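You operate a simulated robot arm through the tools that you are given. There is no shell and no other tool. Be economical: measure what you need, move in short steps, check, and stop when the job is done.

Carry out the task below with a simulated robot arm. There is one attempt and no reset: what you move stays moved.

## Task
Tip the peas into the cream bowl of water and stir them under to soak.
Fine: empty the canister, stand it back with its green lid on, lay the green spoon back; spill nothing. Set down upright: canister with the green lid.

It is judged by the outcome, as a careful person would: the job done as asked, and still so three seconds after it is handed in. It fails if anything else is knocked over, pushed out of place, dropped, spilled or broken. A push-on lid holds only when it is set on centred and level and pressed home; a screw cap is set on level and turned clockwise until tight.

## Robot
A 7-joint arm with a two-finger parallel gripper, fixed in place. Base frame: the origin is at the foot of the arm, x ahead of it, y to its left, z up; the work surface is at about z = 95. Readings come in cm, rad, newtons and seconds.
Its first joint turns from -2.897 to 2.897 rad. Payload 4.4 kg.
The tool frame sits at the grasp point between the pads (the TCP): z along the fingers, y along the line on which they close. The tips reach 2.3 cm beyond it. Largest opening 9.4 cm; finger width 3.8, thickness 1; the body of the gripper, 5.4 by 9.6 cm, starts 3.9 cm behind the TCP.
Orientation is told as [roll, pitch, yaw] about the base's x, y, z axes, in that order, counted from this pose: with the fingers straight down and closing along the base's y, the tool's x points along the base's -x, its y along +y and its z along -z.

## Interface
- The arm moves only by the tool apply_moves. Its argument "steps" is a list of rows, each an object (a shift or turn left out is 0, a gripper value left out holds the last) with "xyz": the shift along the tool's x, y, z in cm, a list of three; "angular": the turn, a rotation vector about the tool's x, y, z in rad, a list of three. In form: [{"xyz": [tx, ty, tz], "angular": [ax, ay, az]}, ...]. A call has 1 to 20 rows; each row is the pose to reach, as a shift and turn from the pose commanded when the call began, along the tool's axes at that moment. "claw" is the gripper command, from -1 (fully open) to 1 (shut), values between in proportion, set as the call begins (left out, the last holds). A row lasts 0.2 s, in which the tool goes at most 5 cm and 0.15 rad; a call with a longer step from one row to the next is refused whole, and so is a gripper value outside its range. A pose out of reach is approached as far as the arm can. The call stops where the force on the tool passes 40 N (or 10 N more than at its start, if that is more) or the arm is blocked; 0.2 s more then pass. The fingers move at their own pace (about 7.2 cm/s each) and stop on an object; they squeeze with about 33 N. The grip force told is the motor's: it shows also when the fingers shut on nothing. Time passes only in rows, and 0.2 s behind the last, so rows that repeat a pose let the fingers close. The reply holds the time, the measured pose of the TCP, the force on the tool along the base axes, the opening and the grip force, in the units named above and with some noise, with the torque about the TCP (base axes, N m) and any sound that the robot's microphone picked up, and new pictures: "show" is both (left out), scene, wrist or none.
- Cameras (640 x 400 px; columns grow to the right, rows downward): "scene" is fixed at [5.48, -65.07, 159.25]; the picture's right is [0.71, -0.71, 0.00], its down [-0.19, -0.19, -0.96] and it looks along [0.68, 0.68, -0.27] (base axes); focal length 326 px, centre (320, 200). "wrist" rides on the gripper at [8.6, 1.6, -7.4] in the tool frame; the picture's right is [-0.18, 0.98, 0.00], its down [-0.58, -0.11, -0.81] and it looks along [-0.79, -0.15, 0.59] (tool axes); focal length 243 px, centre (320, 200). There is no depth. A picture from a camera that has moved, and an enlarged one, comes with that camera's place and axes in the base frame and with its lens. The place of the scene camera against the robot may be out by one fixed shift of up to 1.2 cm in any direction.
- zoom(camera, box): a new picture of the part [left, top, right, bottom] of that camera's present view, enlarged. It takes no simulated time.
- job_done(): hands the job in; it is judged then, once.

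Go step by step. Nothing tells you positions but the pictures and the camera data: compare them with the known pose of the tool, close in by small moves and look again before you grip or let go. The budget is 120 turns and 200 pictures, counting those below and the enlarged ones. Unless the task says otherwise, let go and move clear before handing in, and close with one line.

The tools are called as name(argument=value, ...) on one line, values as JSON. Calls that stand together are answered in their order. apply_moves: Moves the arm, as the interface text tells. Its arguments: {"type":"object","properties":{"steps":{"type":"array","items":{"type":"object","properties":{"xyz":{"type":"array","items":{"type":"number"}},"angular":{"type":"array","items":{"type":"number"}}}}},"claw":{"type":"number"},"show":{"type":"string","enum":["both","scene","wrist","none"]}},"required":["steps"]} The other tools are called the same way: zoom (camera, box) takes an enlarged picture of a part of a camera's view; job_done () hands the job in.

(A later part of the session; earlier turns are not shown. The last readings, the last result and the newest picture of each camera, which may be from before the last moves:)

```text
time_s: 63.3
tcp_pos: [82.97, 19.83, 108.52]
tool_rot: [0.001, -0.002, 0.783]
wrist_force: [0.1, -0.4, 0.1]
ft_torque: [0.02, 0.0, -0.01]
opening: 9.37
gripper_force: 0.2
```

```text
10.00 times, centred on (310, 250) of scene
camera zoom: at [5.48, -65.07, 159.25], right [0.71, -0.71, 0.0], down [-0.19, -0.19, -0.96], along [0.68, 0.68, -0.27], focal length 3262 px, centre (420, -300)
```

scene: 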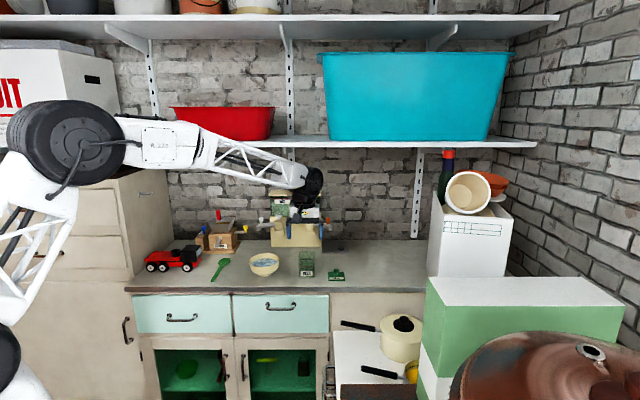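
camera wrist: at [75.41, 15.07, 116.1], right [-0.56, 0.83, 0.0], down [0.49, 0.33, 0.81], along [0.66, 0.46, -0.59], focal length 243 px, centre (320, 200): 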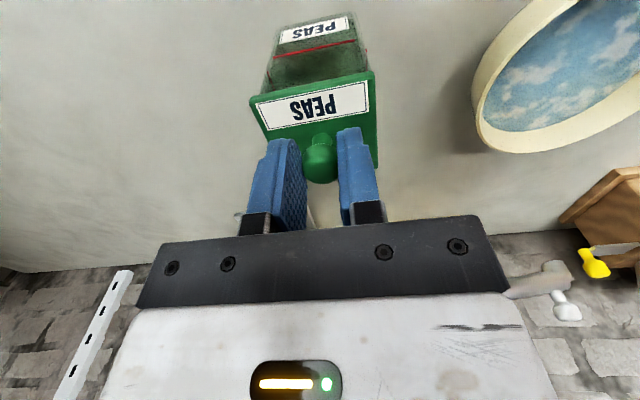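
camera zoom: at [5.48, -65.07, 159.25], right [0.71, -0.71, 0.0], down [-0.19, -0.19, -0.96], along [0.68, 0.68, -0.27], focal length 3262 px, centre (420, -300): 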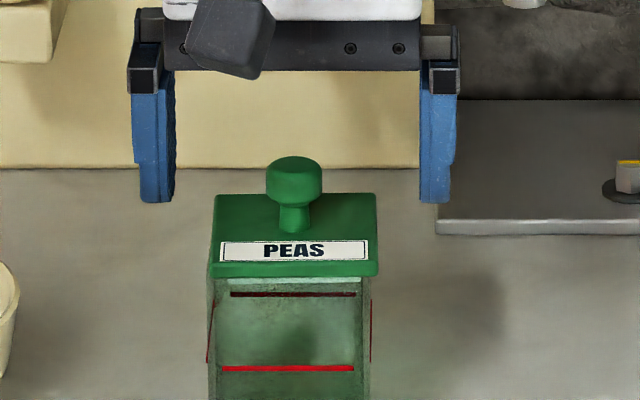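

apply_moves(steps=[{"xyz": [0, 0.07, 0]}, {"xyz": [0, 0.07, 0]}, {"xyz": [0, 0.07, 0]}, {"xyz": [0, 0.07, 0]}, {"xyz": [0, 0.07, 0]}], claw=1, show="none")

zoom(camera="scene", box=[290, 230, 330, 270])

```text
time_s: 64.5
tcp_pos: [82.84, 19.8, 108.52]
tool_rot: [0.0, -0.002, 0.783]
wrist_force: [0.4, 0.5, -0.9]
ft_torque: [-0.01, -0.01, 0.0]
opening: 2.01
gripper_force: 32.5
heard: snap
```

```text
10.00 times, centred on (310, 250) of scene
camera zoom: at [5.48, -65.07, 159.25], right [0.71, -0.71, 0.0], down [-0.19, -0.19, -0.96], along [0.68, 0.68, -0.27], focal length 3262 px, centre (420, -300)
```

zoom: 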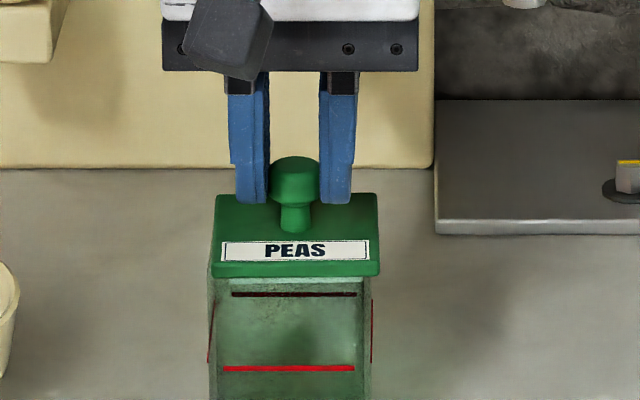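

Another snap on gripping. I'll test whether the lid is loose by lifting a little.

apply_moves(steps=[{"xyz": [0, 0, -0.2]}, {"xyz": [0, 0, -0.4]}, {"xyz": [0, 0, -0.6]}, {"xyz": [0, 0, -0.6]}], show="none")

zoom(camera="scene", box=[290, 230, 330, 270])

```text
time_s: 65.5
tcp_pos: [82.85, 19.76, 109.18]
tool_rot: [-0.001, 0.0, 0.783]
wrist_force: [-0.1, -0.5, -0.5]
ft_torque: [-0.01, -0.02, -0.02]
opening: 1.99
gripper_force: 32.8
```

```text
10.00 times, centred on (310, 250) of scene
camera zoom: at [5.48, -65.07, 159.25], right [0.71, -0.71, 0.0], down [-0.19, -0.19, -0.96], along [0.68, 0.68, -0.27], focal length 3262 px, centre (420, -300)
```

zoom: 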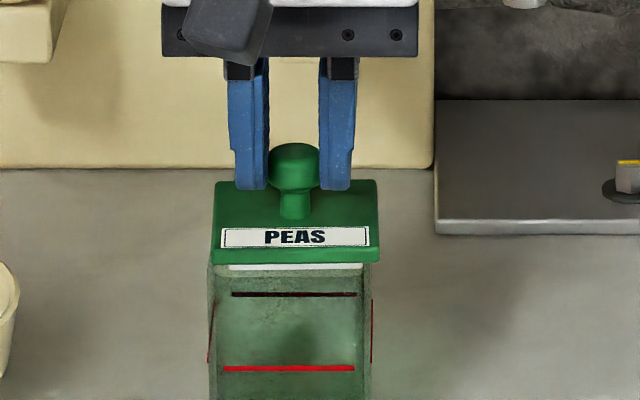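

The lid is free. I'll re-centre it by 0.2 cm to the left and lower again.

apply_moves(steps=[{"xyz": [0, 0.22, 0]}, {"xyz": [0, 0.22, 0]}, {"xyz": [0, 0.22, 0.2]}, {"xyz": [0, 0.22, 0.4]}, {"xyz": [0, 0.22, 0.4]}], show="wrist")

zoom(camera="scene", box=[295, 235, 325, 265])

```text
time_s: 66.7
tcp_pos: [82.71, 20.0, 108.68]
tool_rot: [-0.001, -0.002, 0.784]
wrist_force: [0.9, -0.4, -1.6]
ft_torque: [0.01, 0.01, -0.01]
opening: 1.97
gripper_force: 33.0
camera wrist: at [75.43, 15.1, 116.08], right [-0.56, 0.83, 0.0], down [0.49, 0.33, 0.81], along [0.67, 0.46, -0.59], focal length 243 px, centre (320, 200)
```

wrist: 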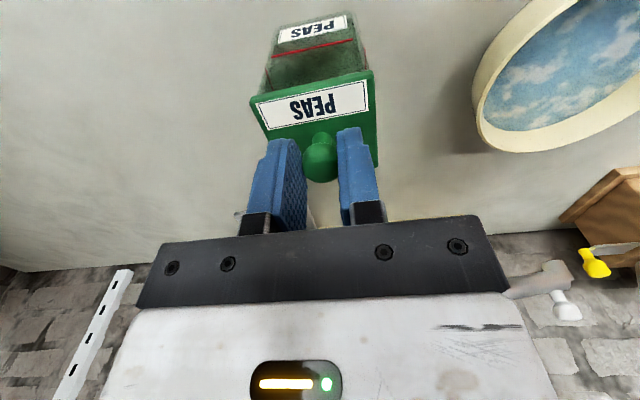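

```text
13.33 times, centred on (310, 250) of scene
camera zoom: at [5.48, -65.07, 159.25], right [0.71, -0.71, 0.0], down [-0.19, -0.19, -0.96], along [0.68, 0.68, -0.27], focal length 4349 px, centre (453, -467)
```

zoom: 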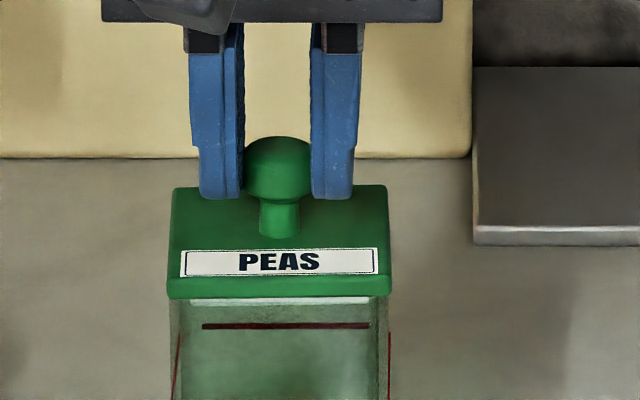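

Well centred now. Pressing down in small steps.

apply_moves(steps=[{"xyz": [0, 0, 0.15]}, {"xyz": [0, 0, 0.25]}, {"xyz": [0, 0, 0.35]}, {"xyz": [0, 0, 0.45]}, {"xyz": [0, 0, 0.55]}], show="none")

zoom(camera="scene", box=[295, 235, 325, 265])

```text
time_s: 67.9
tcp_pos: [82.78, 20.01, 108.44]
tool_rot: [0.002, -0.004, 0.784]
wrist_force: [-0.6, -2.1, 35.0]
ft_torque: [0.26, 0.01, 0.0]
opening: 2.02
gripper_force: 33.0
```

```text
13.33 times, centred on (310, 250) of scene
camera zoom: at [5.48, -65.07, 159.25], right [0.71, -0.71, 0.0], down [-0.19, -0.19, -0.96], along [0.68, 0.68, -0.27], focal length 4349 px, centre (453, -467)
```

zoom: 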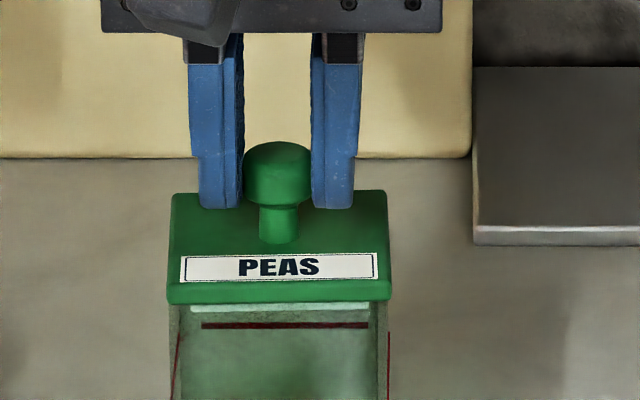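

35 N and level. I'll unload to about zero force before opening gently.

apply_moves(steps=[{"xyz": [0, 0, -0.15]}, {"xyz": [0, 0, -0.28]}, {"xyz": [0, 0, -0.28]}], show="none")

```text
time_s: 68.7
tcp_pos: [82.68, 20.12, 108.29]
tool_rot: [0.002, 0.0, 0.784]
wrist_force: [2.4, 2.4, 14.2]
ft_torque: [0.17, -0.42, 0.0]
opening: 2.0
gripper_force: 33.2
```

apply_moves(steps=[{"xyz": [0, 0, -0.1]}, {"xyz": [0, 0, -0.15]}, {"xyz": [0, 0, -0.15]}], show="none")

```text
time_s: 69.5
tcp_pos: [82.78, 20.11, 108.61]
tool_rot: [0.003, -0.001, 0.783]
wrist_force: [-1.2, -1.0, -0.4]
ft_torque: [0.02, -0.02, -0.05]
opening: 1.99
gripper_force: 33.4
```

Unloaded to near zero. I'll open a little and look.

apply_moves(steps=[{}, {}], claw=0.4, show="none")

zoom(camera="scene", box=[295, 235, 325, 265])

```text
time_s: 70.1
tcp_pos: [82.8, 20.12, 108.55]
tool_rot: [0.001, -0.001, 0.783]
wrist_force: [-0.8, 0.3, 0.8]
ft_torque: [0.02, 0.02, 0.04]
opening: 2.81
gripper_force: 0.1
```

```text
13.33 times, centred on (310, 250) of scene
camera zoom: at [5.48, -65.07, 159.25], right [0.71, -0.71, 0.0], down [-0.19, -0.19, -0.96], along [0.68, 0.68, -0.27], focal length 4349 px, centre (453, -467)
```

zoom: 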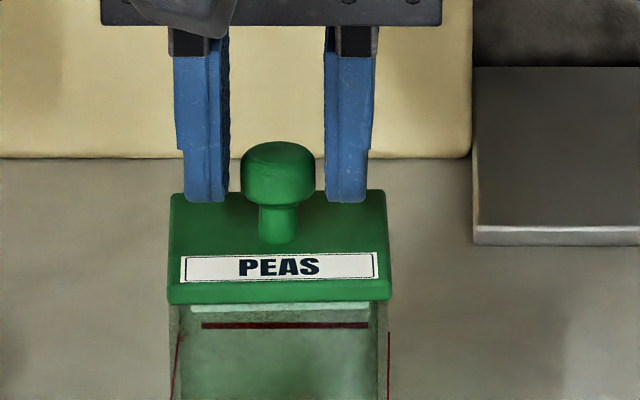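

The lid is centred and undisturbed. I'll rise, close the fingers and give one central press on the knob top.

apply_moves(steps=[{"xyz": [0, 0, -2]}, {"xyz": [0, 0, -4]}, {"xyz": [0, 0, -4]}], show="none")

apply_moves(steps=[{}, {}, {}], claw=1, show="wrist")

zoom(camera="scene", box=[295, 235, 325, 265])

```text
time_s: 70.9
tcp_pos: [82.82, 19.95, 112.62]
tool_rot: [0.0, -0.001, 0.783]
wrist_force: [-0.7, -0.6, 1.2]
ft_torque: [0.0, 0.01, -0.01]
opening: 2.83
gripper_force: 0.0
```

```text
time_s: 71.7
tcp_pos: [82.85, 20.04, 112.53]
tool_rot: [0.0, -0.001, 0.785]
wrist_force: [0.3, -0.1, -0.3]
ft_torque: [-0.01, -0.01, 0.0]
opening: 0.0
gripper_force: 32.7
camera wrist: at [75.47, 15.1, 119.96], right [-0.56, 0.83, 0.0], down [0.49, 0.33, 0.81], along [0.67, 0.46, -0.59], focal length 243 px, centre (320, 200)
```

wrist: 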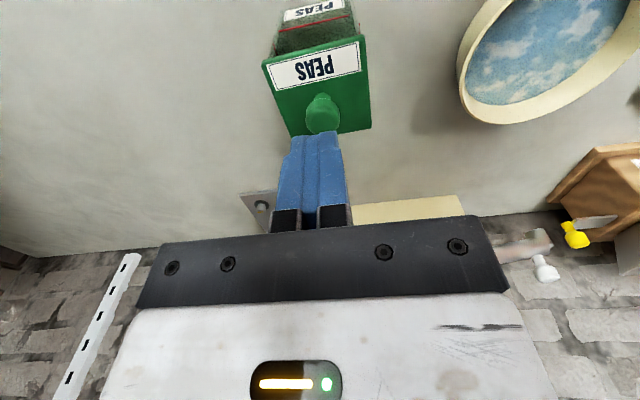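

```text
13.33 times, centred on (310, 250) of scene
camera zoom: at [5.48, -65.07, 159.25], right [0.71, -0.71, 0.0], down [-0.19, -0.19, -0.96], along [0.68, 0.68, -0.27], focal length 4349 px, centre (453, -467)
```

zoom: 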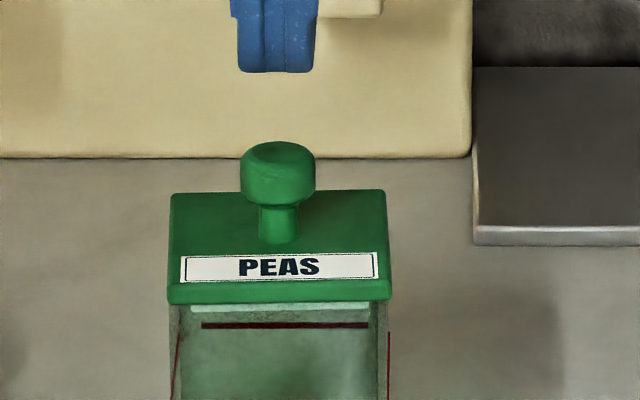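

apply_moves(steps=[{"xyz": [0, 0, 1]}, {"xyz": [0, 0, 1.8]}, {"xyz": [0, 0, 2]}, {"xyz": [0, 0, 2.15]}, {"xyz": [0, 0, 2.3]}, {"xyz": [0, 0, 2.45]}, {"xyz": [0, 0, 2.6]}, {"xyz": [0, 0, 2.75]}], show="none")

zoom(camera="scene", box=[295, 235, 325, 265])

```text
time_s: 73.5
tcp_pos: [82.69, 20.0, 109.79]
tool_rot: [-0.001, -0.001, 0.783]
wrist_force: [1.2, 0.4, -0.5]
ft_torque: [-0.01, -0.05, 0.02]
opening: 0.0
gripper_force: 32.4
```

```text
13.33 times, centred on (310, 250) of scene
camera zoom: at [5.48, -65.07, 159.25], right [0.71, -0.71, 0.0], down [-0.19, -0.19, -0.96], along [0.68, 0.68, -0.27], focal length 4349 px, centre (453, -467)
```

zoom: 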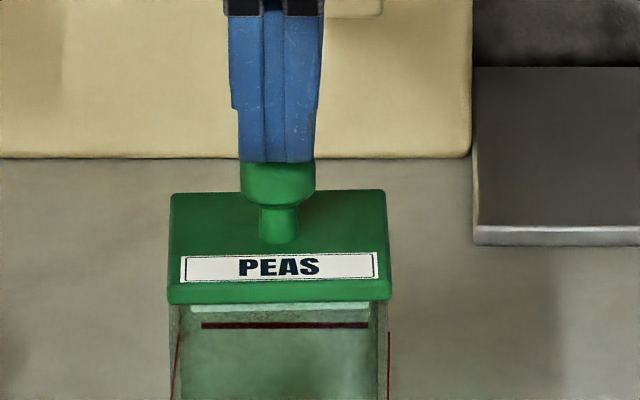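

apply_moves(steps=[{"xyz": [0, 0, 0.12]}, {"xyz": [0, 0, 0.24]}, {"xyz": [0, 0, 0.36]}, {"xyz": [0, 0, 0.48]}, {"xyz": [0, 0, 0.6]}, {"xyz": [0, 0, 0.72]}, {"xyz": [0, 0, 0.85]}, {"xyz": [0, 0, 0.97]}, {"xyz": [0, 0, 1.1]}], show="none")

zoom(camera="scene", box=[295, 235, 325, 265])

```text
time_s: 74.8
tcp_pos: [82.73, 20.13, 109.55]
tool_rot: [-0.002, -0.005, 0.784]
wrist_force: [0.6, -0.8, 5.5]
ft_torque: [-0.03, 0.03, 0.01]
opening: 0.0
gripper_force: 32.7
stopped in row 6: the force on the tool passed its limit at 43 N (the readings are from after the stop); the commanded pose is now the measured one
```

```text
13.33 times, centred on (310, 250) of scene
camera zoom: at [5.48, -65.07, 159.25], right [0.71, -0.71, 0.0], down [-0.19, -0.19, -0.96], along [0.68, 0.68, -0.27], focal length 4349 px, centre (453, -467)
```

zoom: 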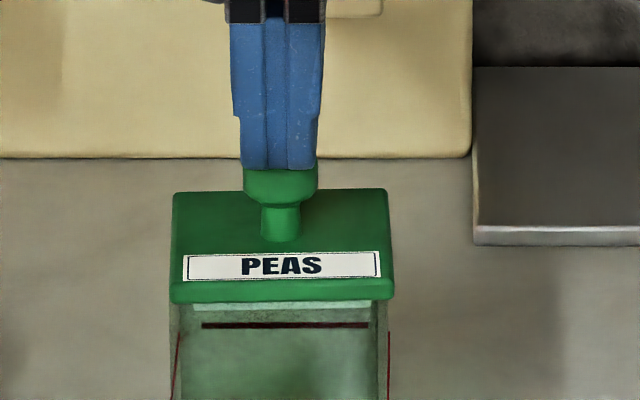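

apply_moves(steps=[{"xyz": [0, 0, -1]}, {"xyz": [0, 0, -4]}, {"xyz": [0, 0, -6]}, {"xyz": [0, 0, -6]}], show="wrist")

zoom(camera="scene", box=[295, 235, 325, 265])

zoom(camera="wrist", box=[230, 0, 410, 150])

```text
time_s: 75.8
tcp_pos: [82.68, 20.14, 115.5]
tool_rot: [-0.002, -0.005, 0.782]
wrist_force: [0.0, 0.0, -0.7]
ft_torque: [0.0, -0.02, 0.03]
opening: 0.0
gripper_force: 32.9
heard: snap
camera wrist: at [75.42, 15.14, 122.86], right [-0.56, 0.83, 0.0], down [0.48, 0.33, 0.81], along [0.67, 0.46, -0.59], focal length 243 px, centre (320, 200)
```

wrist: 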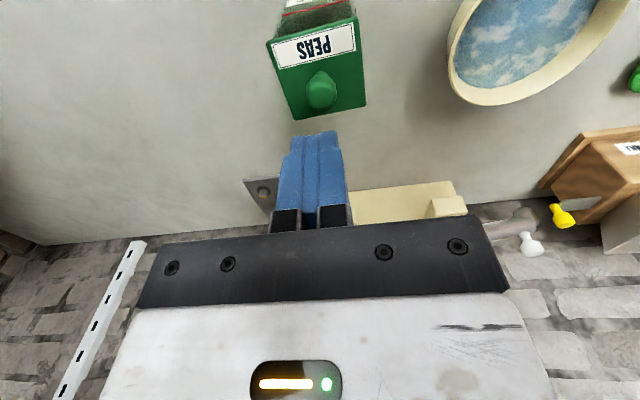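

```text
13.33 times, centred on (310, 250) of scene
camera zoom: at [5.48, -65.07, 159.25], right [0.71, -0.71, 0.0], down [-0.19, -0.19, -0.96], along [0.68, 0.68, -0.27], focal length 4349 px, centre (453, -467)
```

zoom: 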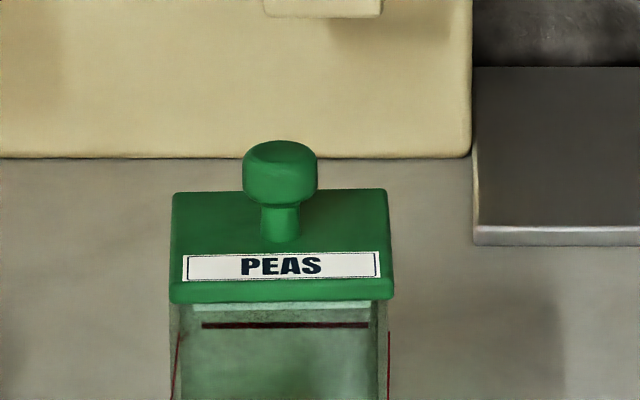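

```text
2.67 times, centred on (320, 75) of wrist
camera zoom: at [75.42, 15.14, 122.86], right [-0.56, 0.83, 0.0], down [0.48, 0.33, 0.81], along [0.67, 0.46, -0.59], focal length 647 px, centre (320, 533)
```

zoom: 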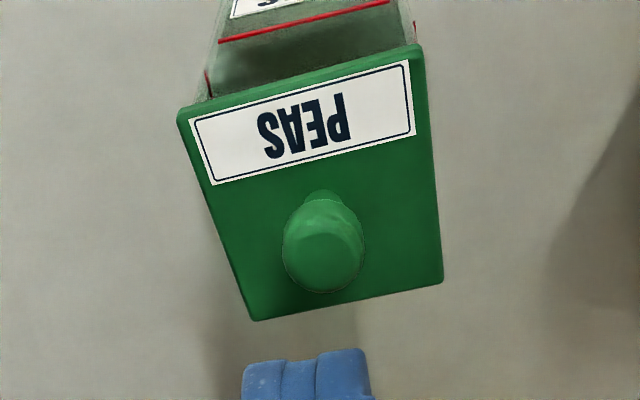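

The snap came right after the 43 N press, the first since the lid was re-centred, so I take it as the lid seating; it sits level at its original height. Next is the spoon, with its handle along (0.7, 0.7) at l ≈ −9, so I'll move above it.

apply_moves(steps=[{"xyz": [0.3, 3.9, 0]}, {"xyz": [0.6, 7.8, 0]}, {"xyz": [0.9, 11.7, 0]}, {"xyz": [1.2, 15.6, 0]}, {"xyz": [1.5, 19.5, 0]}, {"xyz": [1.8, 23.4, 0]}, {"xyz": [2.1, 27.3, 1]}, {"xyz": [2.4, 31.2, 3]}, {"xyz": [2.7, 35.1, 5]}, {"xyz": [2.7, 35.1, 5]}], claw=0.1)

zoom(camera="scene", box=[190, 220, 270, 300])

```text
time_s: 78.0
tcp_pos: [55.85, 43.09, 110.23]
tool_rot: [-0.001, -0.006, 0.782]
wrist_force: [0.1, -0.2, 0.3]
ft_torque: [0.02, -0.03, 0.01]
opening: 4.25
gripper_force: 0.1
camera wrist: at [48.64, 38.22, 117.65], right [-0.56, 0.83, 0.0], down [0.48, 0.33, 0.81], along [0.67, 0.46, -0.59], focal length 243 px, centre (320, 200)
```

scene: 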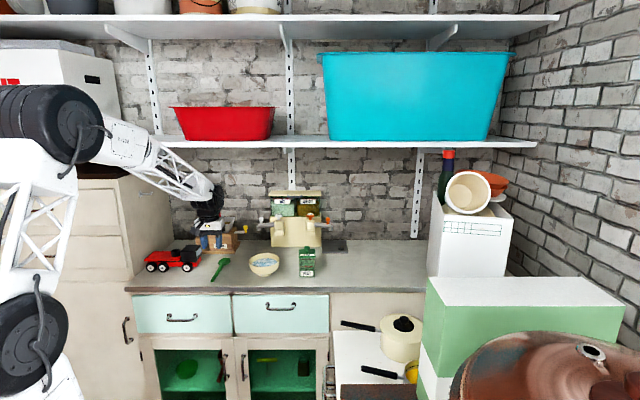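
wrist: 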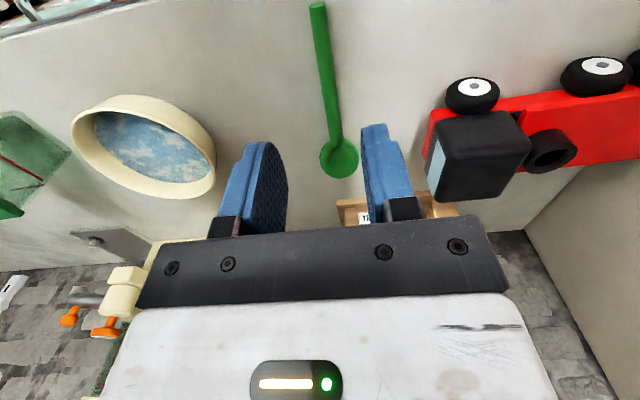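

```text
5.00 times, centred on (230, 260) of scene
camera zoom: at [5.48, -65.07, 159.25], right [0.71, -0.71, 0.0], down [-0.19, -0.19, -0.96], along [0.68, 0.68, -0.27], focal length 1631 px, centre (770, -100)
```

zoom: 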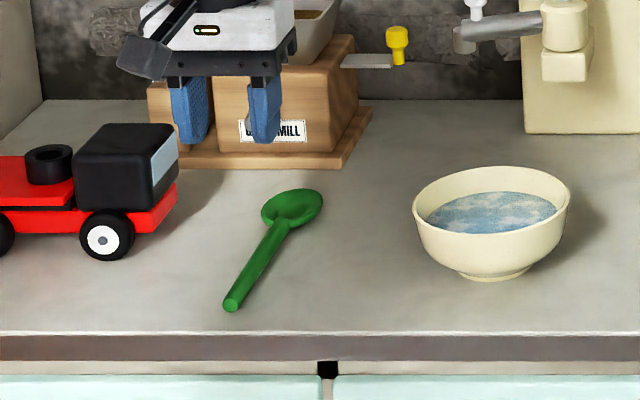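

apply_moves(steps=[{"xyz": [0, 0, 4]}, {"xyz": [0, 0, 8]}, {"xyz": [0, 0, 10.7]}, {"xyz": [0, 0, 10.7]}], show="wrist")

zoom(camera="scene", box=[200, 240, 250, 290])

```text
time_s: 79.0
tcp_pos: [56.15, 43.05, 99.64]
tool_rot: [-0.001, -0.006, 0.783]
wrist_force: [-0.7, 0.1, -0.8]
ft_torque: [0.02, 0.01, 0.0]
opening: 4.24
gripper_force: 0.1
camera wrist: at [48.81, 38.07, 106.99], right [-0.56, 0.83, 0.0], down [0.48, 0.33, 0.81], along [0.67, 0.46, -0.59], focal length 243 px, centre (320, 200)
```

wrist: 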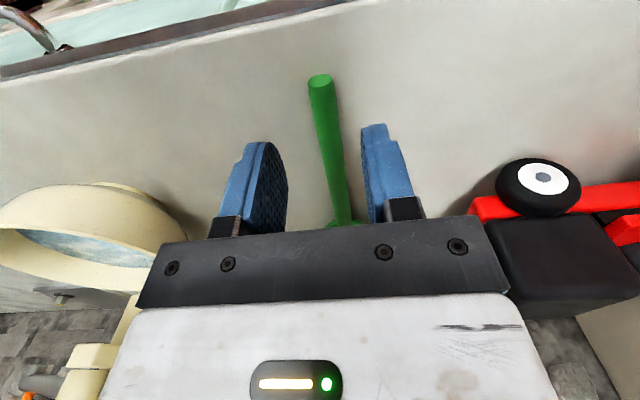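

```text
8.00 times, centred on (225, 265) of scene
camera zoom: at [5.48, -65.07, 159.25], right [0.71, -0.71, 0.0], down [-0.19, -0.19, -0.96], along [0.68, 0.68, -0.27], focal length 2610 px, centre (1080, -320)
```

zoom: 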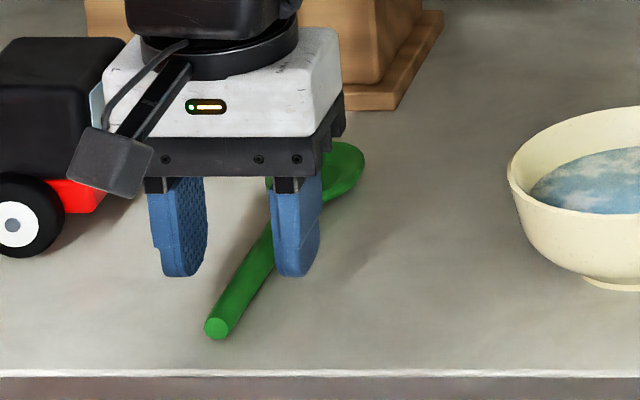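

The handle lies between the fingers and the truck is well clear. I'll descend to the handle and close.

apply_moves(steps=[{"xyz": [0, 0, 0.8]}, {"xyz": [0, 0, 1.5]}, {"xyz": [0, 0, 1.85]}, {"xyz": [0, 0, 1.85]}], show="none")

zoom(camera="scene", box=[200, 240, 250, 290])

```text
time_s: 80.0
tcp_pos: [56.11, 43.07, 97.92]
tool_rot: [-0.001, -0.005, 0.784]
wrist_force: [-0.6, -1.1, 0.4]
ft_torque: [-0.01, 0.0, 0.02]
opening: 4.24
gripper_force: 0.1
```

```text
8.00 times, centred on (225, 265) of scene
camera zoom: at [5.48, -65.07, 159.25], right [0.71, -0.71, 0.0], down [-0.19, -0.19, -0.96], along [0.68, 0.68, -0.27], focal length 2610 px, centre (1080, -320)
```

zoom: 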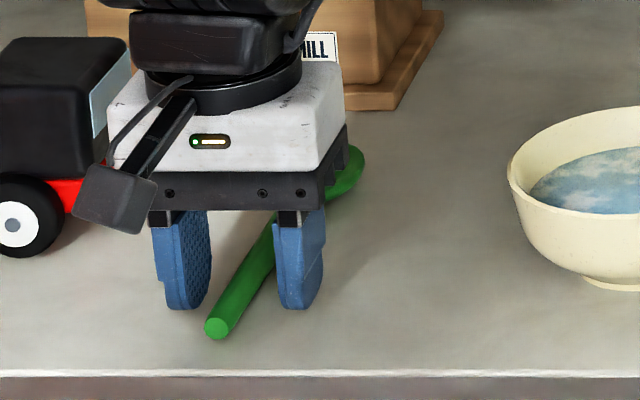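

apply_moves(steps=[{"xyz": [0, 0, 0.25]}, {"xyz": [0, 0, 0.25]}], show="none")

apply_moves(steps=[{}, {}, {}, {}], claw=1, show="wrist")

zoom(camera="scene", box=[200, 240, 250, 290])

```text
time_s: 80.6
tcp_pos: [56.21, 43.0, 97.62]
tool_rot: [-0.002, -0.006, 0.782]
wrist_force: [-0.3, -0.2, 0.4]
ft_torque: [-0.02, -0.04, 0.0]
opening: 4.23
gripper_force: 0.0
```

```text
time_s: 81.6
tcp_pos: [56.01, 42.92, 97.64]
tool_rot: [0.001, -0.006, 0.784]
wrist_force: [0.3, -0.6, -0.3]
ft_torque: [-0.01, -0.01, -0.03]
opening: 1.53
gripper_force: 32.9
camera wrist: at [48.84, 38.08, 104.99], right [-0.56, 0.83, 0.0], down [0.48, 0.33, 0.81], along [0.67, 0.46, -0.59], focal length 243 px, centre (320, 200)
```

wrist: 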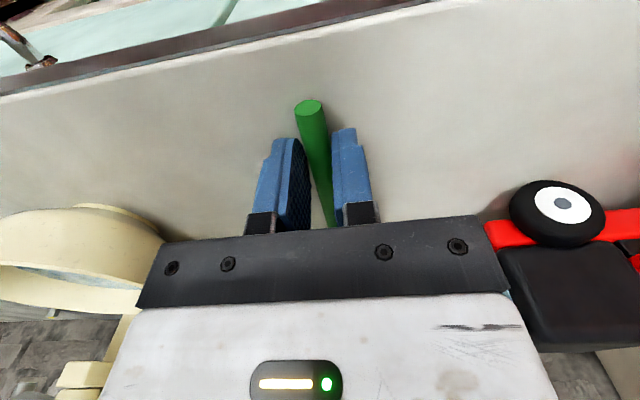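

```text
8.00 times, centred on (225, 265) of scene
camera zoom: at [5.48, -65.07, 159.25], right [0.71, -0.71, 0.0], down [-0.19, -0.19, -0.96], along [0.68, 0.68, -0.27], focal length 2610 px, centre (1080, -320)
```

zoom: 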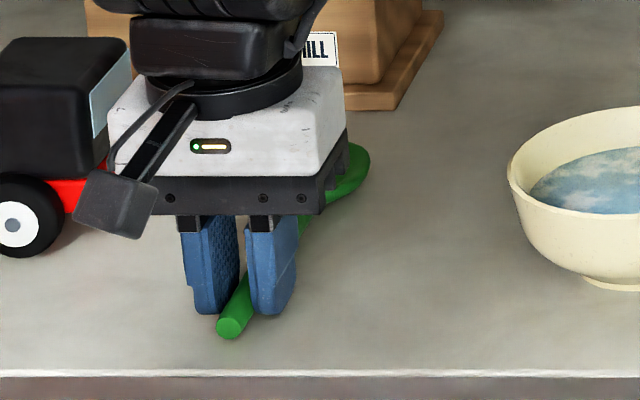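

The handle is gripped at 1.53 cm and moved about 0.5 cm. I'll lift.

apply_moves(steps=[{"xyz": [0, 0, -1]}, {"xyz": [0, 0, -4]}, {"xyz": [0, 0, -8]}, {"xyz": [0, 0, -12]}, {"xyz": [0, 0, -16]}, {"xyz": [0, 0, -16]}])

zoom(camera="scene", box=[180, 210, 260, 290])

```text
time_s: 83.0
tcp_pos: [56.06, 43.04, 113.6]
tool_rot: [-0.001, -0.005, 0.785]
wrist_force: [-0.5, -0.2, 0.4]
ft_torque: [-0.01, 0.01, 0.01]
opening: 1.53
gripper_force: 33.4
camera wrist: at [48.8, 38.09, 121.01], right [-0.56, 0.83, 0.0], down [0.48, 0.33, 0.81], along [0.67, 0.46, -0.59], focal length 243 px, centre (320, 200)
```

scene: 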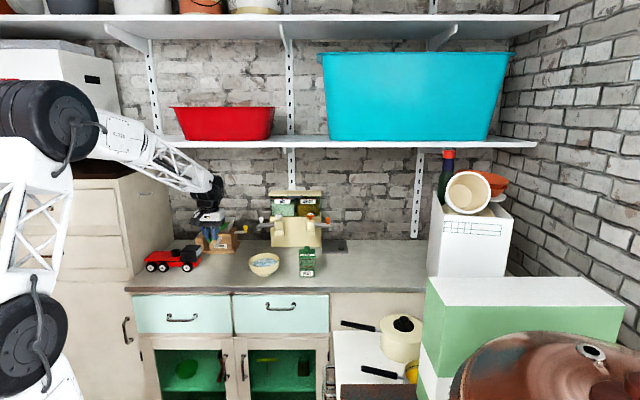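
wrist: 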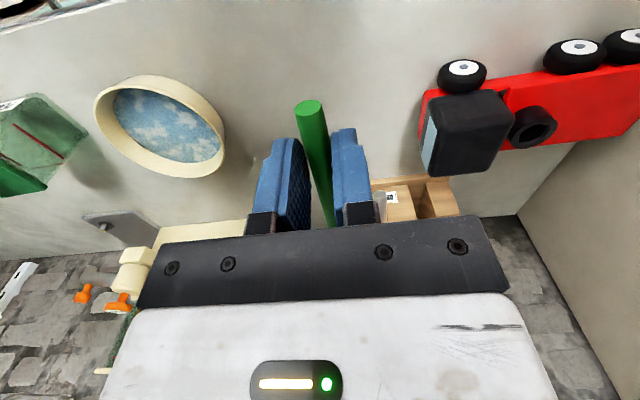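

```text
5.00 times, centred on (220, 250) of scene
camera zoom: at [5.48, -65.07, 159.25], right [0.71, -0.71, 0.0], down [-0.19, -0.19, -0.96], along [0.68, 0.68, -0.27], focal length 1631 px, centre (820, -50)
```

zoom: 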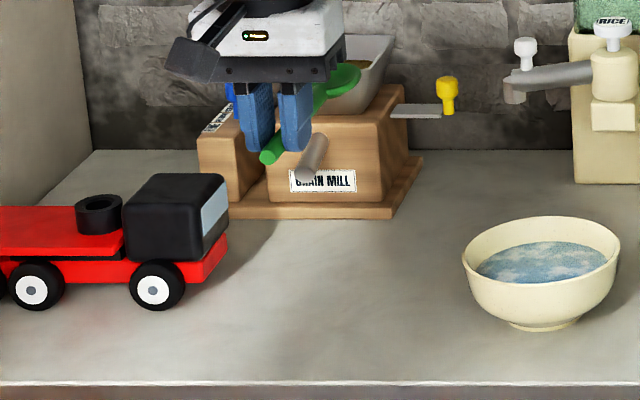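

The spoon is held level. I'll raise a bit, tilt the head down about 50° and carry it over the bowl.

apply_moves(steps=[{"xyz": [0.5, -1, -1.5]}, {"xyz": [1, -3, -3], "angular": [0, 0.1, 0]}, {"xyz": [1.6, -5.5, -3], "angular": [0, 0.22, 0]}, {"xyz": [2.2, -8, -3], "angular": [0, 0.34, 0]}, {"xyz": [2.8, -10.5, -3], "angular": [0, 0.46, 0]}, {"xyz": [3.4, -13, -3], "angular": [0, 0.58, 0]}, {"xyz": [4, -15.5, -3], "angular": [0, 0.7, 0]}, {"xyz": [4.3, -17.4, -3], "angular": [0, 0.8, 0]}, {"xyz": [4.3, -17.8, -3], "angular": [0, 0.86, 0]}, {"xyz": [4.3, -17.8, -3], "angular": [0, 0.86, 0]}])

zoom(camera="scene", box=[225, 210, 305, 290])

```text
time_s: 85.2
tcp_pos: [65.53, 27.32, 116.75]
tool_rot: [0.0, 0.856, 0.783]
wrist_force: [-0.3, 0.5, -0.9]
ft_torque: [0.02, 0.0, 0.0]
opening: 1.55
gripper_force: 33.0
camera wrist: at [64.42, 28.49, 128.03], right [-0.61, 0.78, -0.14], down [0.78, 0.62, 0.09], along [0.16, -0.05, -0.99], focal length 243 px, centre (320, 200)
```

scene: 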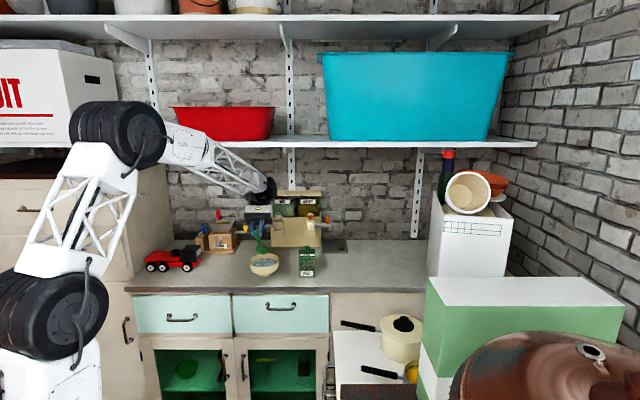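
wrist: 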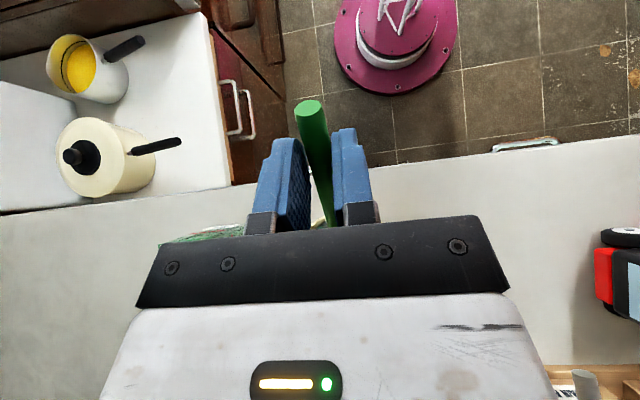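

```text
5.00 times, centred on (265, 250) of scene
camera zoom: at [5.48, -65.07, 159.25], right [0.71, -0.71, 0.0], down [-0.19, -0.19, -0.96], along [0.68, 0.68, -0.27], focal length 1631 px, centre (595, -50)
```

zoom: 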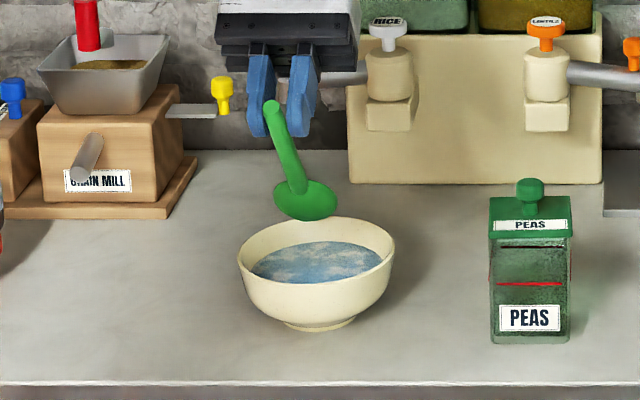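

The lid is still on, and the spoon head is just above the bowl. I'll lower it into the water in stages.

apply_moves(steps=[{"xyz": [0, -0.5, 0]}, {"xyz": [-1.5, -0.5, 1.3]}, {"xyz": [-3, -0.5, 2.6]}, {"xyz": [-4.5, -0.5, 3.9]}, {"xyz": [-4.5, -0.5, 3.9]}], show="none")

zoom(camera="scene", box=[240, 225, 290, 275])

```text
time_s: 86.4
tcp_pos: [65.97, 26.96, 110.74]
tool_rot: [-0.003, 0.854, 0.781]
wrist_force: [0.1, 0.2, -0.5]
ft_torque: [0.0, 0.01, 0.04]
opening: 1.55
gripper_force: 32.6
```

```text
8.00 times, centred on (265, 250) of scene
camera zoom: at [5.48, -65.07, 159.25], right [0.71, -0.71, 0.0], down [-0.19, -0.19, -0.96], along [0.68, 0.68, -0.27], focal length 2610 px, centre (760, -200)
```

zoom: 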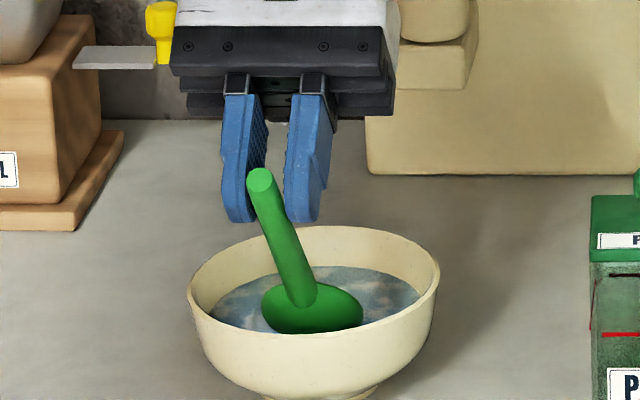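

apply_moves(steps=[{"xyz": [-0.98, 0, -1.13]}, {"xyz": [-1.74, 0, -0.48]}, {"xyz": [-1.74, 0, -0.48]}], show="none")

zoom(camera="scene", box=[240, 225, 290, 275])

```text
time_s: 87.2
tcp_pos: [66.9, 28.12, 109.69]
tool_rot: [0.0, 0.855, 0.782]
wrist_force: [0.4, 0.0, -0.8]
ft_torque: [0.0, 0.02, 0.03]
opening: 1.53
gripper_force: 32.9
```

```text
8.00 times, centred on (265, 250) of scene
camera zoom: at [5.48, -65.07, 159.25], right [0.71, -0.71, 0.0], down [-0.19, -0.19, -0.96], along [0.68, 0.68, -0.27], focal length 2610 px, centre (760, -200)
```

zoom: 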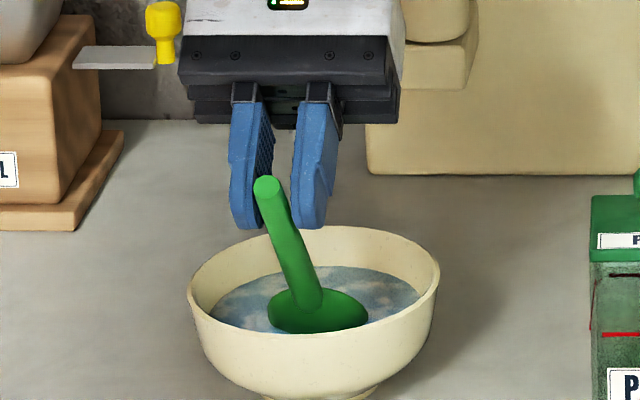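

apply_moves(steps=[{"xyz": [-0.65, 0, -0.75]}, {"xyz": [-1.4, 0, -0.1]}, {"xyz": [-2.1, 0, 0.55]}, {"xyz": [-2.1, 0, 0.55]}], show="none")

zoom(camera="scene", box=[240, 225, 290, 275])

```text
time_s: 88.2
tcp_pos: [67.7, 28.81, 107.69]
tool_rot: [-0.002, 0.853, 0.781]
wrist_force: [-2.9, -1.7, 12.3]
ft_torque: [0.54, -0.5, -0.03]
opening: 1.53
gripper_force: 33.1
```

```text
8.00 times, centred on (265, 250) of scene
camera zoom: at [5.48, -65.07, 159.25], right [0.71, -0.71, 0.0], down [-0.19, -0.19, -0.96], along [0.68, 0.68, -0.27], focal length 2610 px, centre (760, -200)
```

zoom: 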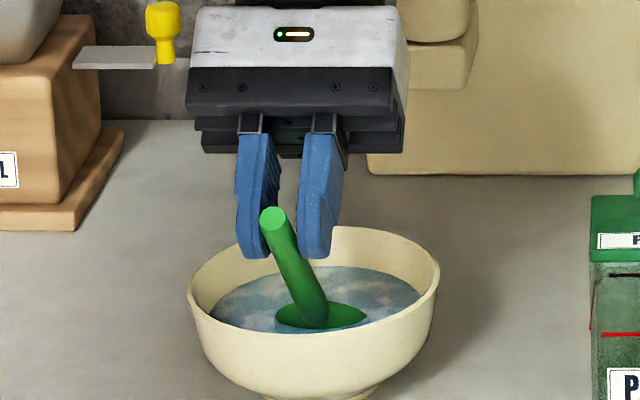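

The spoon touched the bottom at 12 N. I'll raise it slightly and stir gently in small circles.

apply_moves(steps=[{"xyz": [0.45, 0, -0.39]}, {"xyz": [0.45, 0.7, -0.39]}, {"xyz": [0.45, 1.3, -0.39]}, {"xyz": [-0.05, 1.05, -0.96]}, {"xyz": [-0.36, 0.4, -1.33]}, {"xyz": [-0.36, -0.4, -1.33]}, {"xyz": [-0.05, -1.05, -0.96]}, {"xyz": [0.45, -1.3, -0.39]}, {"xyz": [0.95, -1.05, 0.18]}, {"xyz": [1.26, -0.4, 0.55]}, {"xyz": [1.26, 0.4, 0.55]}, {"xyz": [0.95, 1.05, 0.18]}, {"xyz": [0.45, 1.3, -0.39]}], show="none")

zoom(camera="scene", box=[240, 225, 290, 275])

```text
time_s: 91.0
tcp_pos: [66.71, 29.64, 108.48]
tool_rot: [-0.004, 0.855, 0.781]
wrist_force: [0.1, 1.5, 0.5]
ft_torque: [-0.01, -0.02, -0.01]
opening: 1.55
gripper_force: 32.6
```

```text
8.00 times, centred on (265, 250) of scene
camera zoom: at [5.48, -65.07, 159.25], right [0.71, -0.71, 0.0], down [-0.19, -0.19, -0.96], along [0.68, 0.68, -0.27], focal length 2610 px, centre (760, -200)
```

zoom: 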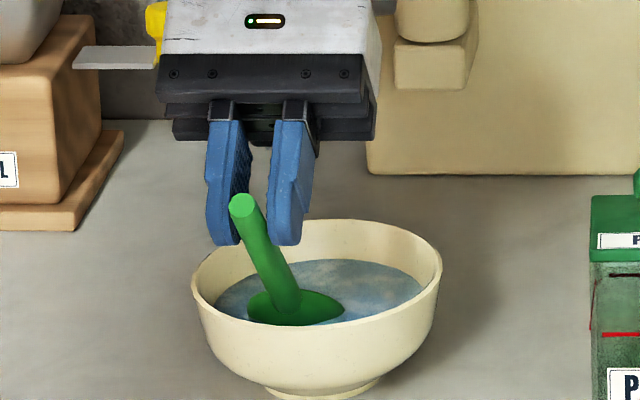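

Stirring nudged the bowl back by about half a centimetre, as the spoon was too far forward. I'll recentre nearer and stir with a smaller circle.

apply_moves(steps=[{"xyz": [0.61, -0.3, 0.4]}, {"xyz": [0.18, -0.51, -0.09]}, {"xyz": [-0.08, -1.06, -0.39]}, {"xyz": [-0.08, -1.74, -0.39]}, {"xyz": [0.18, -2.29, -0.09]}, {"xyz": [0.61, -2.5, 0.4]}, {"xyz": [1.03, -2.29, 0.89]}, {"xyz": [1.3, -1.74, 1.19]}, {"xyz": [1.3, -1.06, 1.19]}, {"xyz": [1.03, -0.51, 0.89]}, {"xyz": [0.61, -0.3, 0.4]}, {"xyz": [0.18, -0.51, -0.09]}, {"xyz": [-0.08, -1.06, -0.39]}, {"xyz": [-0.08, -1.74, -0.39]}, {"xyz": [0.18, -2.29, -0.09]}, {"xyz": [0.61, -2.5, 0.4]}, {"xyz": [1.03, -2.29, 0.89]}, {"xyz": [1.3, -1.74, 1.19]}, {"xyz": [0.61, -1.4, 0.4]}], show="none")

zoom(camera="scene", box=[240, 225, 290, 275])

```text
time_s: 95.0
tcp_pos: [67.18, 28.09, 108.46]
tool_rot: [-0.002, 0.854, 0.781]
wrist_force: [-0.1, 0.1, 0.1]
ft_torque: [-0.03, 0.02, -0.02]
opening: 1.53
gripper_force: 32.9
```

```text
8.00 times, centred on (265, 250) of scene
camera zoom: at [5.48, -65.07, 159.25], right [0.71, -0.71, 0.0], down [-0.19, -0.19, -0.96], along [0.68, 0.68, -0.27], focal length 2610 px, centre (760, -200)
```

zoom: 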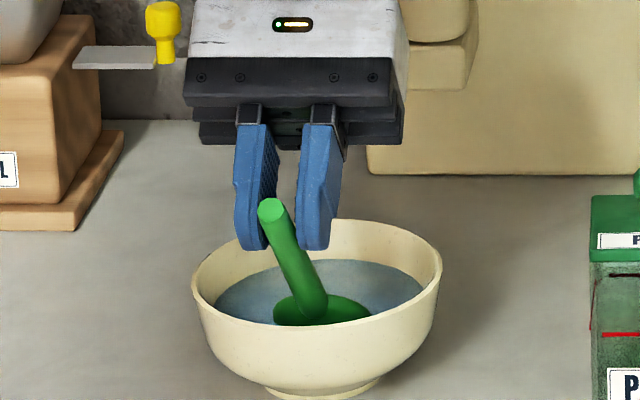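

The surface has cleared and the bowl stayed put. One more gentle circle for good measure.

apply_moves(steps=[{"xyz": [0, 1.1, 0]}, {"xyz": [-0.43, 0.89, -0.49]}, {"xyz": [-0.69, 0.34, -0.79]}, {"xyz": [-0.69, -0.34, -0.79]}, {"xyz": [-0.43, -0.89, -0.49]}, {"xyz": [0, -1.1, 0]}, {"xyz": [0.42, -0.89, 0.49]}, {"xyz": [0.69, -0.34, 0.79]}, {"xyz": [0.69, 0.34, 0.79]}, {"xyz": [0.42, 0.89, 0.49]}, {"xyz": [0, 1.1, 0]}, {"xyz": [-0.43, 0.89, -0.49]}, {"xyz": [-0.69, 0.34, -0.79]}, {"xyz": [-0.69, -0.34, -0.79]}, {"xyz": [-0.43, -0.89, -0.49]}, {"xyz": [0, -1.1, 0]}, {"xyz": [0.42, -0.89, 0.49]}, {"xyz": [0.69, -0.34, 0.79]}, {"xyz": [0, 0, 0]}], show="none")

apply_moves(steps=[{"xyz": [0, 0, 0]}, {"xyz": [1.1, 0, -1]}, {"xyz": [2.3, 0, -2]}, {"xyz": [3.8, 0, -3.3]}, {"xyz": [5.3, 0, -4.6]}, {"xyz": [6, 0, -5.2]}, {"xyz": [6, 0, -5.2]}, {"xyz": [6, 0, -5.2]}, {"xyz": [6, 0, -5.2]}], show="none")

zoom(camera="scene", box=[240, 225, 290, 275])

```text
time_s: 99.0
tcp_pos: [67.22, 28.05, 108.57]
tool_rot: [-0.002, 0.856, 0.782]
wrist_force: [0.8, 0.9, 0.6]
ft_torque: [0.02, 0.03, 0.03]
opening: 1.56
gripper_force: 33.0
```

```text
time_s: 101.0
tcp_pos: [67.15, 28.22, 116.52]
tool_rot: [-0.002, 0.855, 0.783]
wrist_force: [0.5, -0.7, -0.2]
ft_torque: [-0.03, 0.02, -0.02]
opening: 1.54
gripper_force: 33.4
```

```text
8.00 times, centred on (265, 250) of scene
camera zoom: at [5.48, -65.07, 159.25], right [0.71, -0.71, 0.0], down [-0.19, -0.19, -0.96], along [0.68, 0.68, -0.27], focal length 2610 px, centre (760, -200)
```

zoom: 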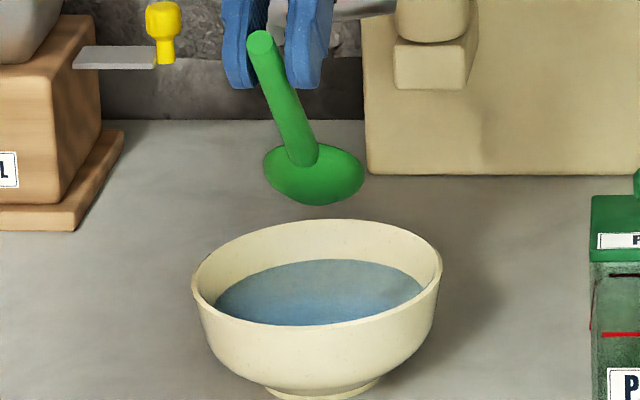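

The peas are stirred under and the water surface is clean. I'll carry the spoon back, levelling it over its original place.

apply_moves(steps=[{"xyz": [-0.2, 1, -0.2], "angular": [0, -0.05, 0]}, {"xyz": [-0.4, 3, -0.4], "angular": [0, -0.15, 0]}, {"xyz": [-0.7, 5.5, -0.6], "angular": [0, -0.27, 0]}, {"xyz": [-1, 8, -0.8], "angular": [0, -0.39, 0]}, {"xyz": [-1.3, 10.5, -1], "angular": [0, -0.51, 0]}, {"xyz": [-1.6, 13, -1.2], "angular": [0, -0.63, 0]}, {"xyz": [-1.9, 15.5, -1.4], "angular": [0, -0.75, 0]}, {"xyz": [-2.1, 17.8, -1.63], "angular": [0, -0.83, 0]}, {"xyz": [-2.1, 18.7, -1.63], "angular": [0, -0.86, 0]}, {"xyz": [-2.1, 18.7, -1.63], "angular": [0, -0.86, 0]}])

```text
time_s: 103.2
tcp_pos: [55.69, 43.16, 115.84]
tool_rot: [0.0, -0.006, 0.783]
wrist_force: [0.5, -0.3, -0.7]
ft_torque: [-0.05, 0.03, -0.04]
opening: 1.55
gripper_force: 32.9
camera wrist: at [48.48, 38.27, 123.25], right [-0.56, 0.83, 0.0], down [0.48, 0.33, 0.81], along [0.67, 0.46, -0.59], focal length 243 px, centre (320, 200)
```

scene: 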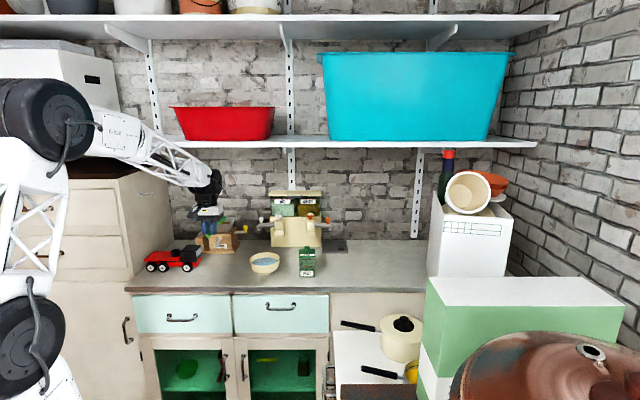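
wrist: 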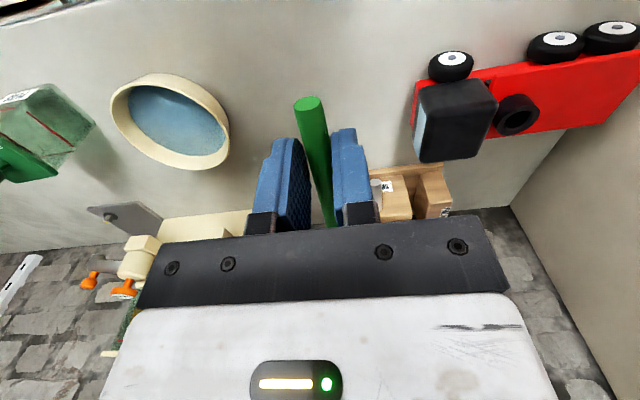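

apply_moves(steps=[{"xyz": [0, 0, 4]}, {"xyz": [0, 0, 8]}, {"xyz": [0, 0, 12]}, {"xyz": [0, 0, 15]}, {"xyz": [0, 0, 16.5]}, {"xyz": [0, 0, 16.5]}], show="none")

zoom(camera="scene", box=[195, 235, 255, 295])

```text
time_s: 104.6
tcp_pos: [55.84, 43.19, 99.47]
tool_rot: [-0.002, -0.004, 0.784]
wrist_force: [-0.6, -0.1, 0.0]
ft_torque: [-0.02, 0.04, -0.04]
opening: 1.54
gripper_force: 32.8
```

```text
6.67 times, centred on (225, 265) of scene
camera zoom: at [5.48, -65.07, 159.25], right [0.71, -0.71, 0.0], down [-0.19, -0.19, -0.96], along [0.68, 0.68, -0.27], focal length 2175 px, centre (953, -233)
```

zoom: 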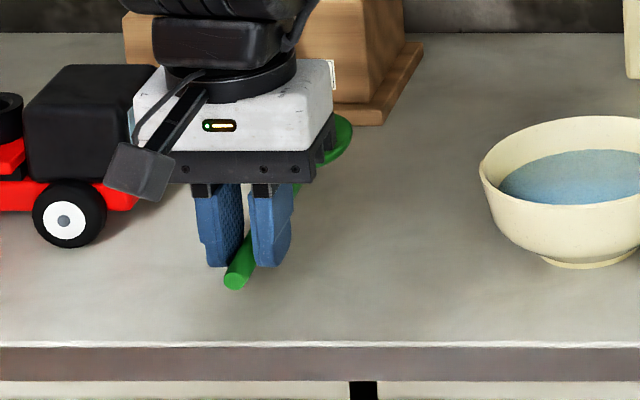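

apply_moves(steps=[{"xyz": [0, 0, 0.6]}, {"xyz": [0, 0, 1.1]}, {"xyz": [0, 0, 1.5]}, {"xyz": [0, 0, 1.7]}, {"xyz": [0, 0, 1.8]}], show="none")

zoom(camera="scene", box=[200, 240, 250, 290])

```text
time_s: 105.8
tcp_pos: [55.97, 43.19, 97.76]
tool_rot: [-0.002, -0.006, 0.783]
wrist_force: [-2.0, -2.3, 8.3]
ft_torque: [-0.23, 0.22, 0.02]
opening: 1.56
gripper_force: 33.6
```

```text
8.00 times, centred on (225, 265) of scene
camera zoom: at [5.48, -65.07, 159.25], right [0.71, -0.71, 0.0], down [-0.19, -0.19, -0.96], along [0.68, 0.68, -0.27], focal length 2610 px, centre (1080, -320)
```

zoom: 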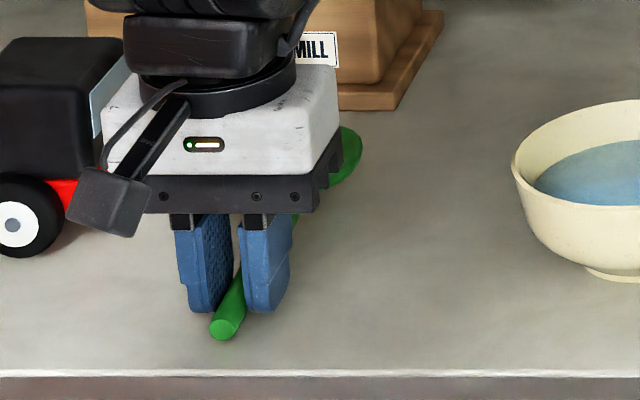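

The spoon is touching down in its original place. I'll ease off and open gently.

apply_moves(steps=[{"xyz": [0, 0, -0.1]}, {"xyz": [0, 0, -0.1]}], show="none")

apply_moves(steps=[{}, {}, {}], claw=0.2, show="none")

zoom(camera="scene", box=[200, 240, 250, 290])

```text
time_s: 106.4
tcp_pos: [55.91, 43.22, 97.73]
tool_rot: [0.001, -0.004, 0.783]
wrist_force: [0.6, 0.1, -0.9]
ft_torque: [-0.03, 0.01, -0.01]
opening: 1.51
gripper_force: 32.9
```

```text
time_s: 107.2
tcp_pos: [55.92, 43.26, 97.7]
tool_rot: [-0.002, -0.006, 0.784]
wrist_force: [0.4, 0.2, 0.4]
ft_torque: [-0.01, 0.03, -0.01]
opening: 3.73
gripper_force: 0.0
```

```text
8.00 times, centred on (225, 265) of scene
camera zoom: at [5.48, -65.07, 159.25], right [0.71, -0.71, 0.0], down [-0.19, -0.19, -0.96], along [0.68, 0.68, -0.27], focal length 2610 px, centre (1080, -320)
```

zoom: 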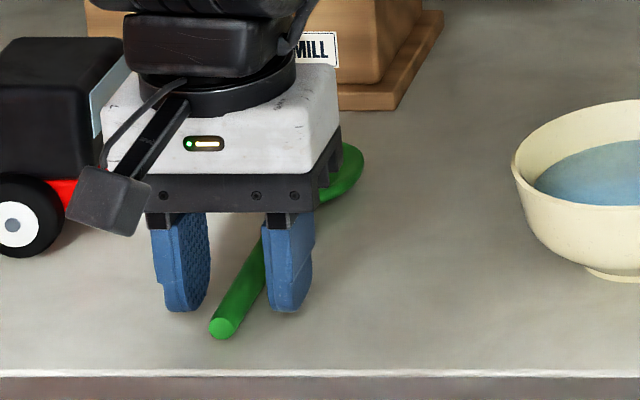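

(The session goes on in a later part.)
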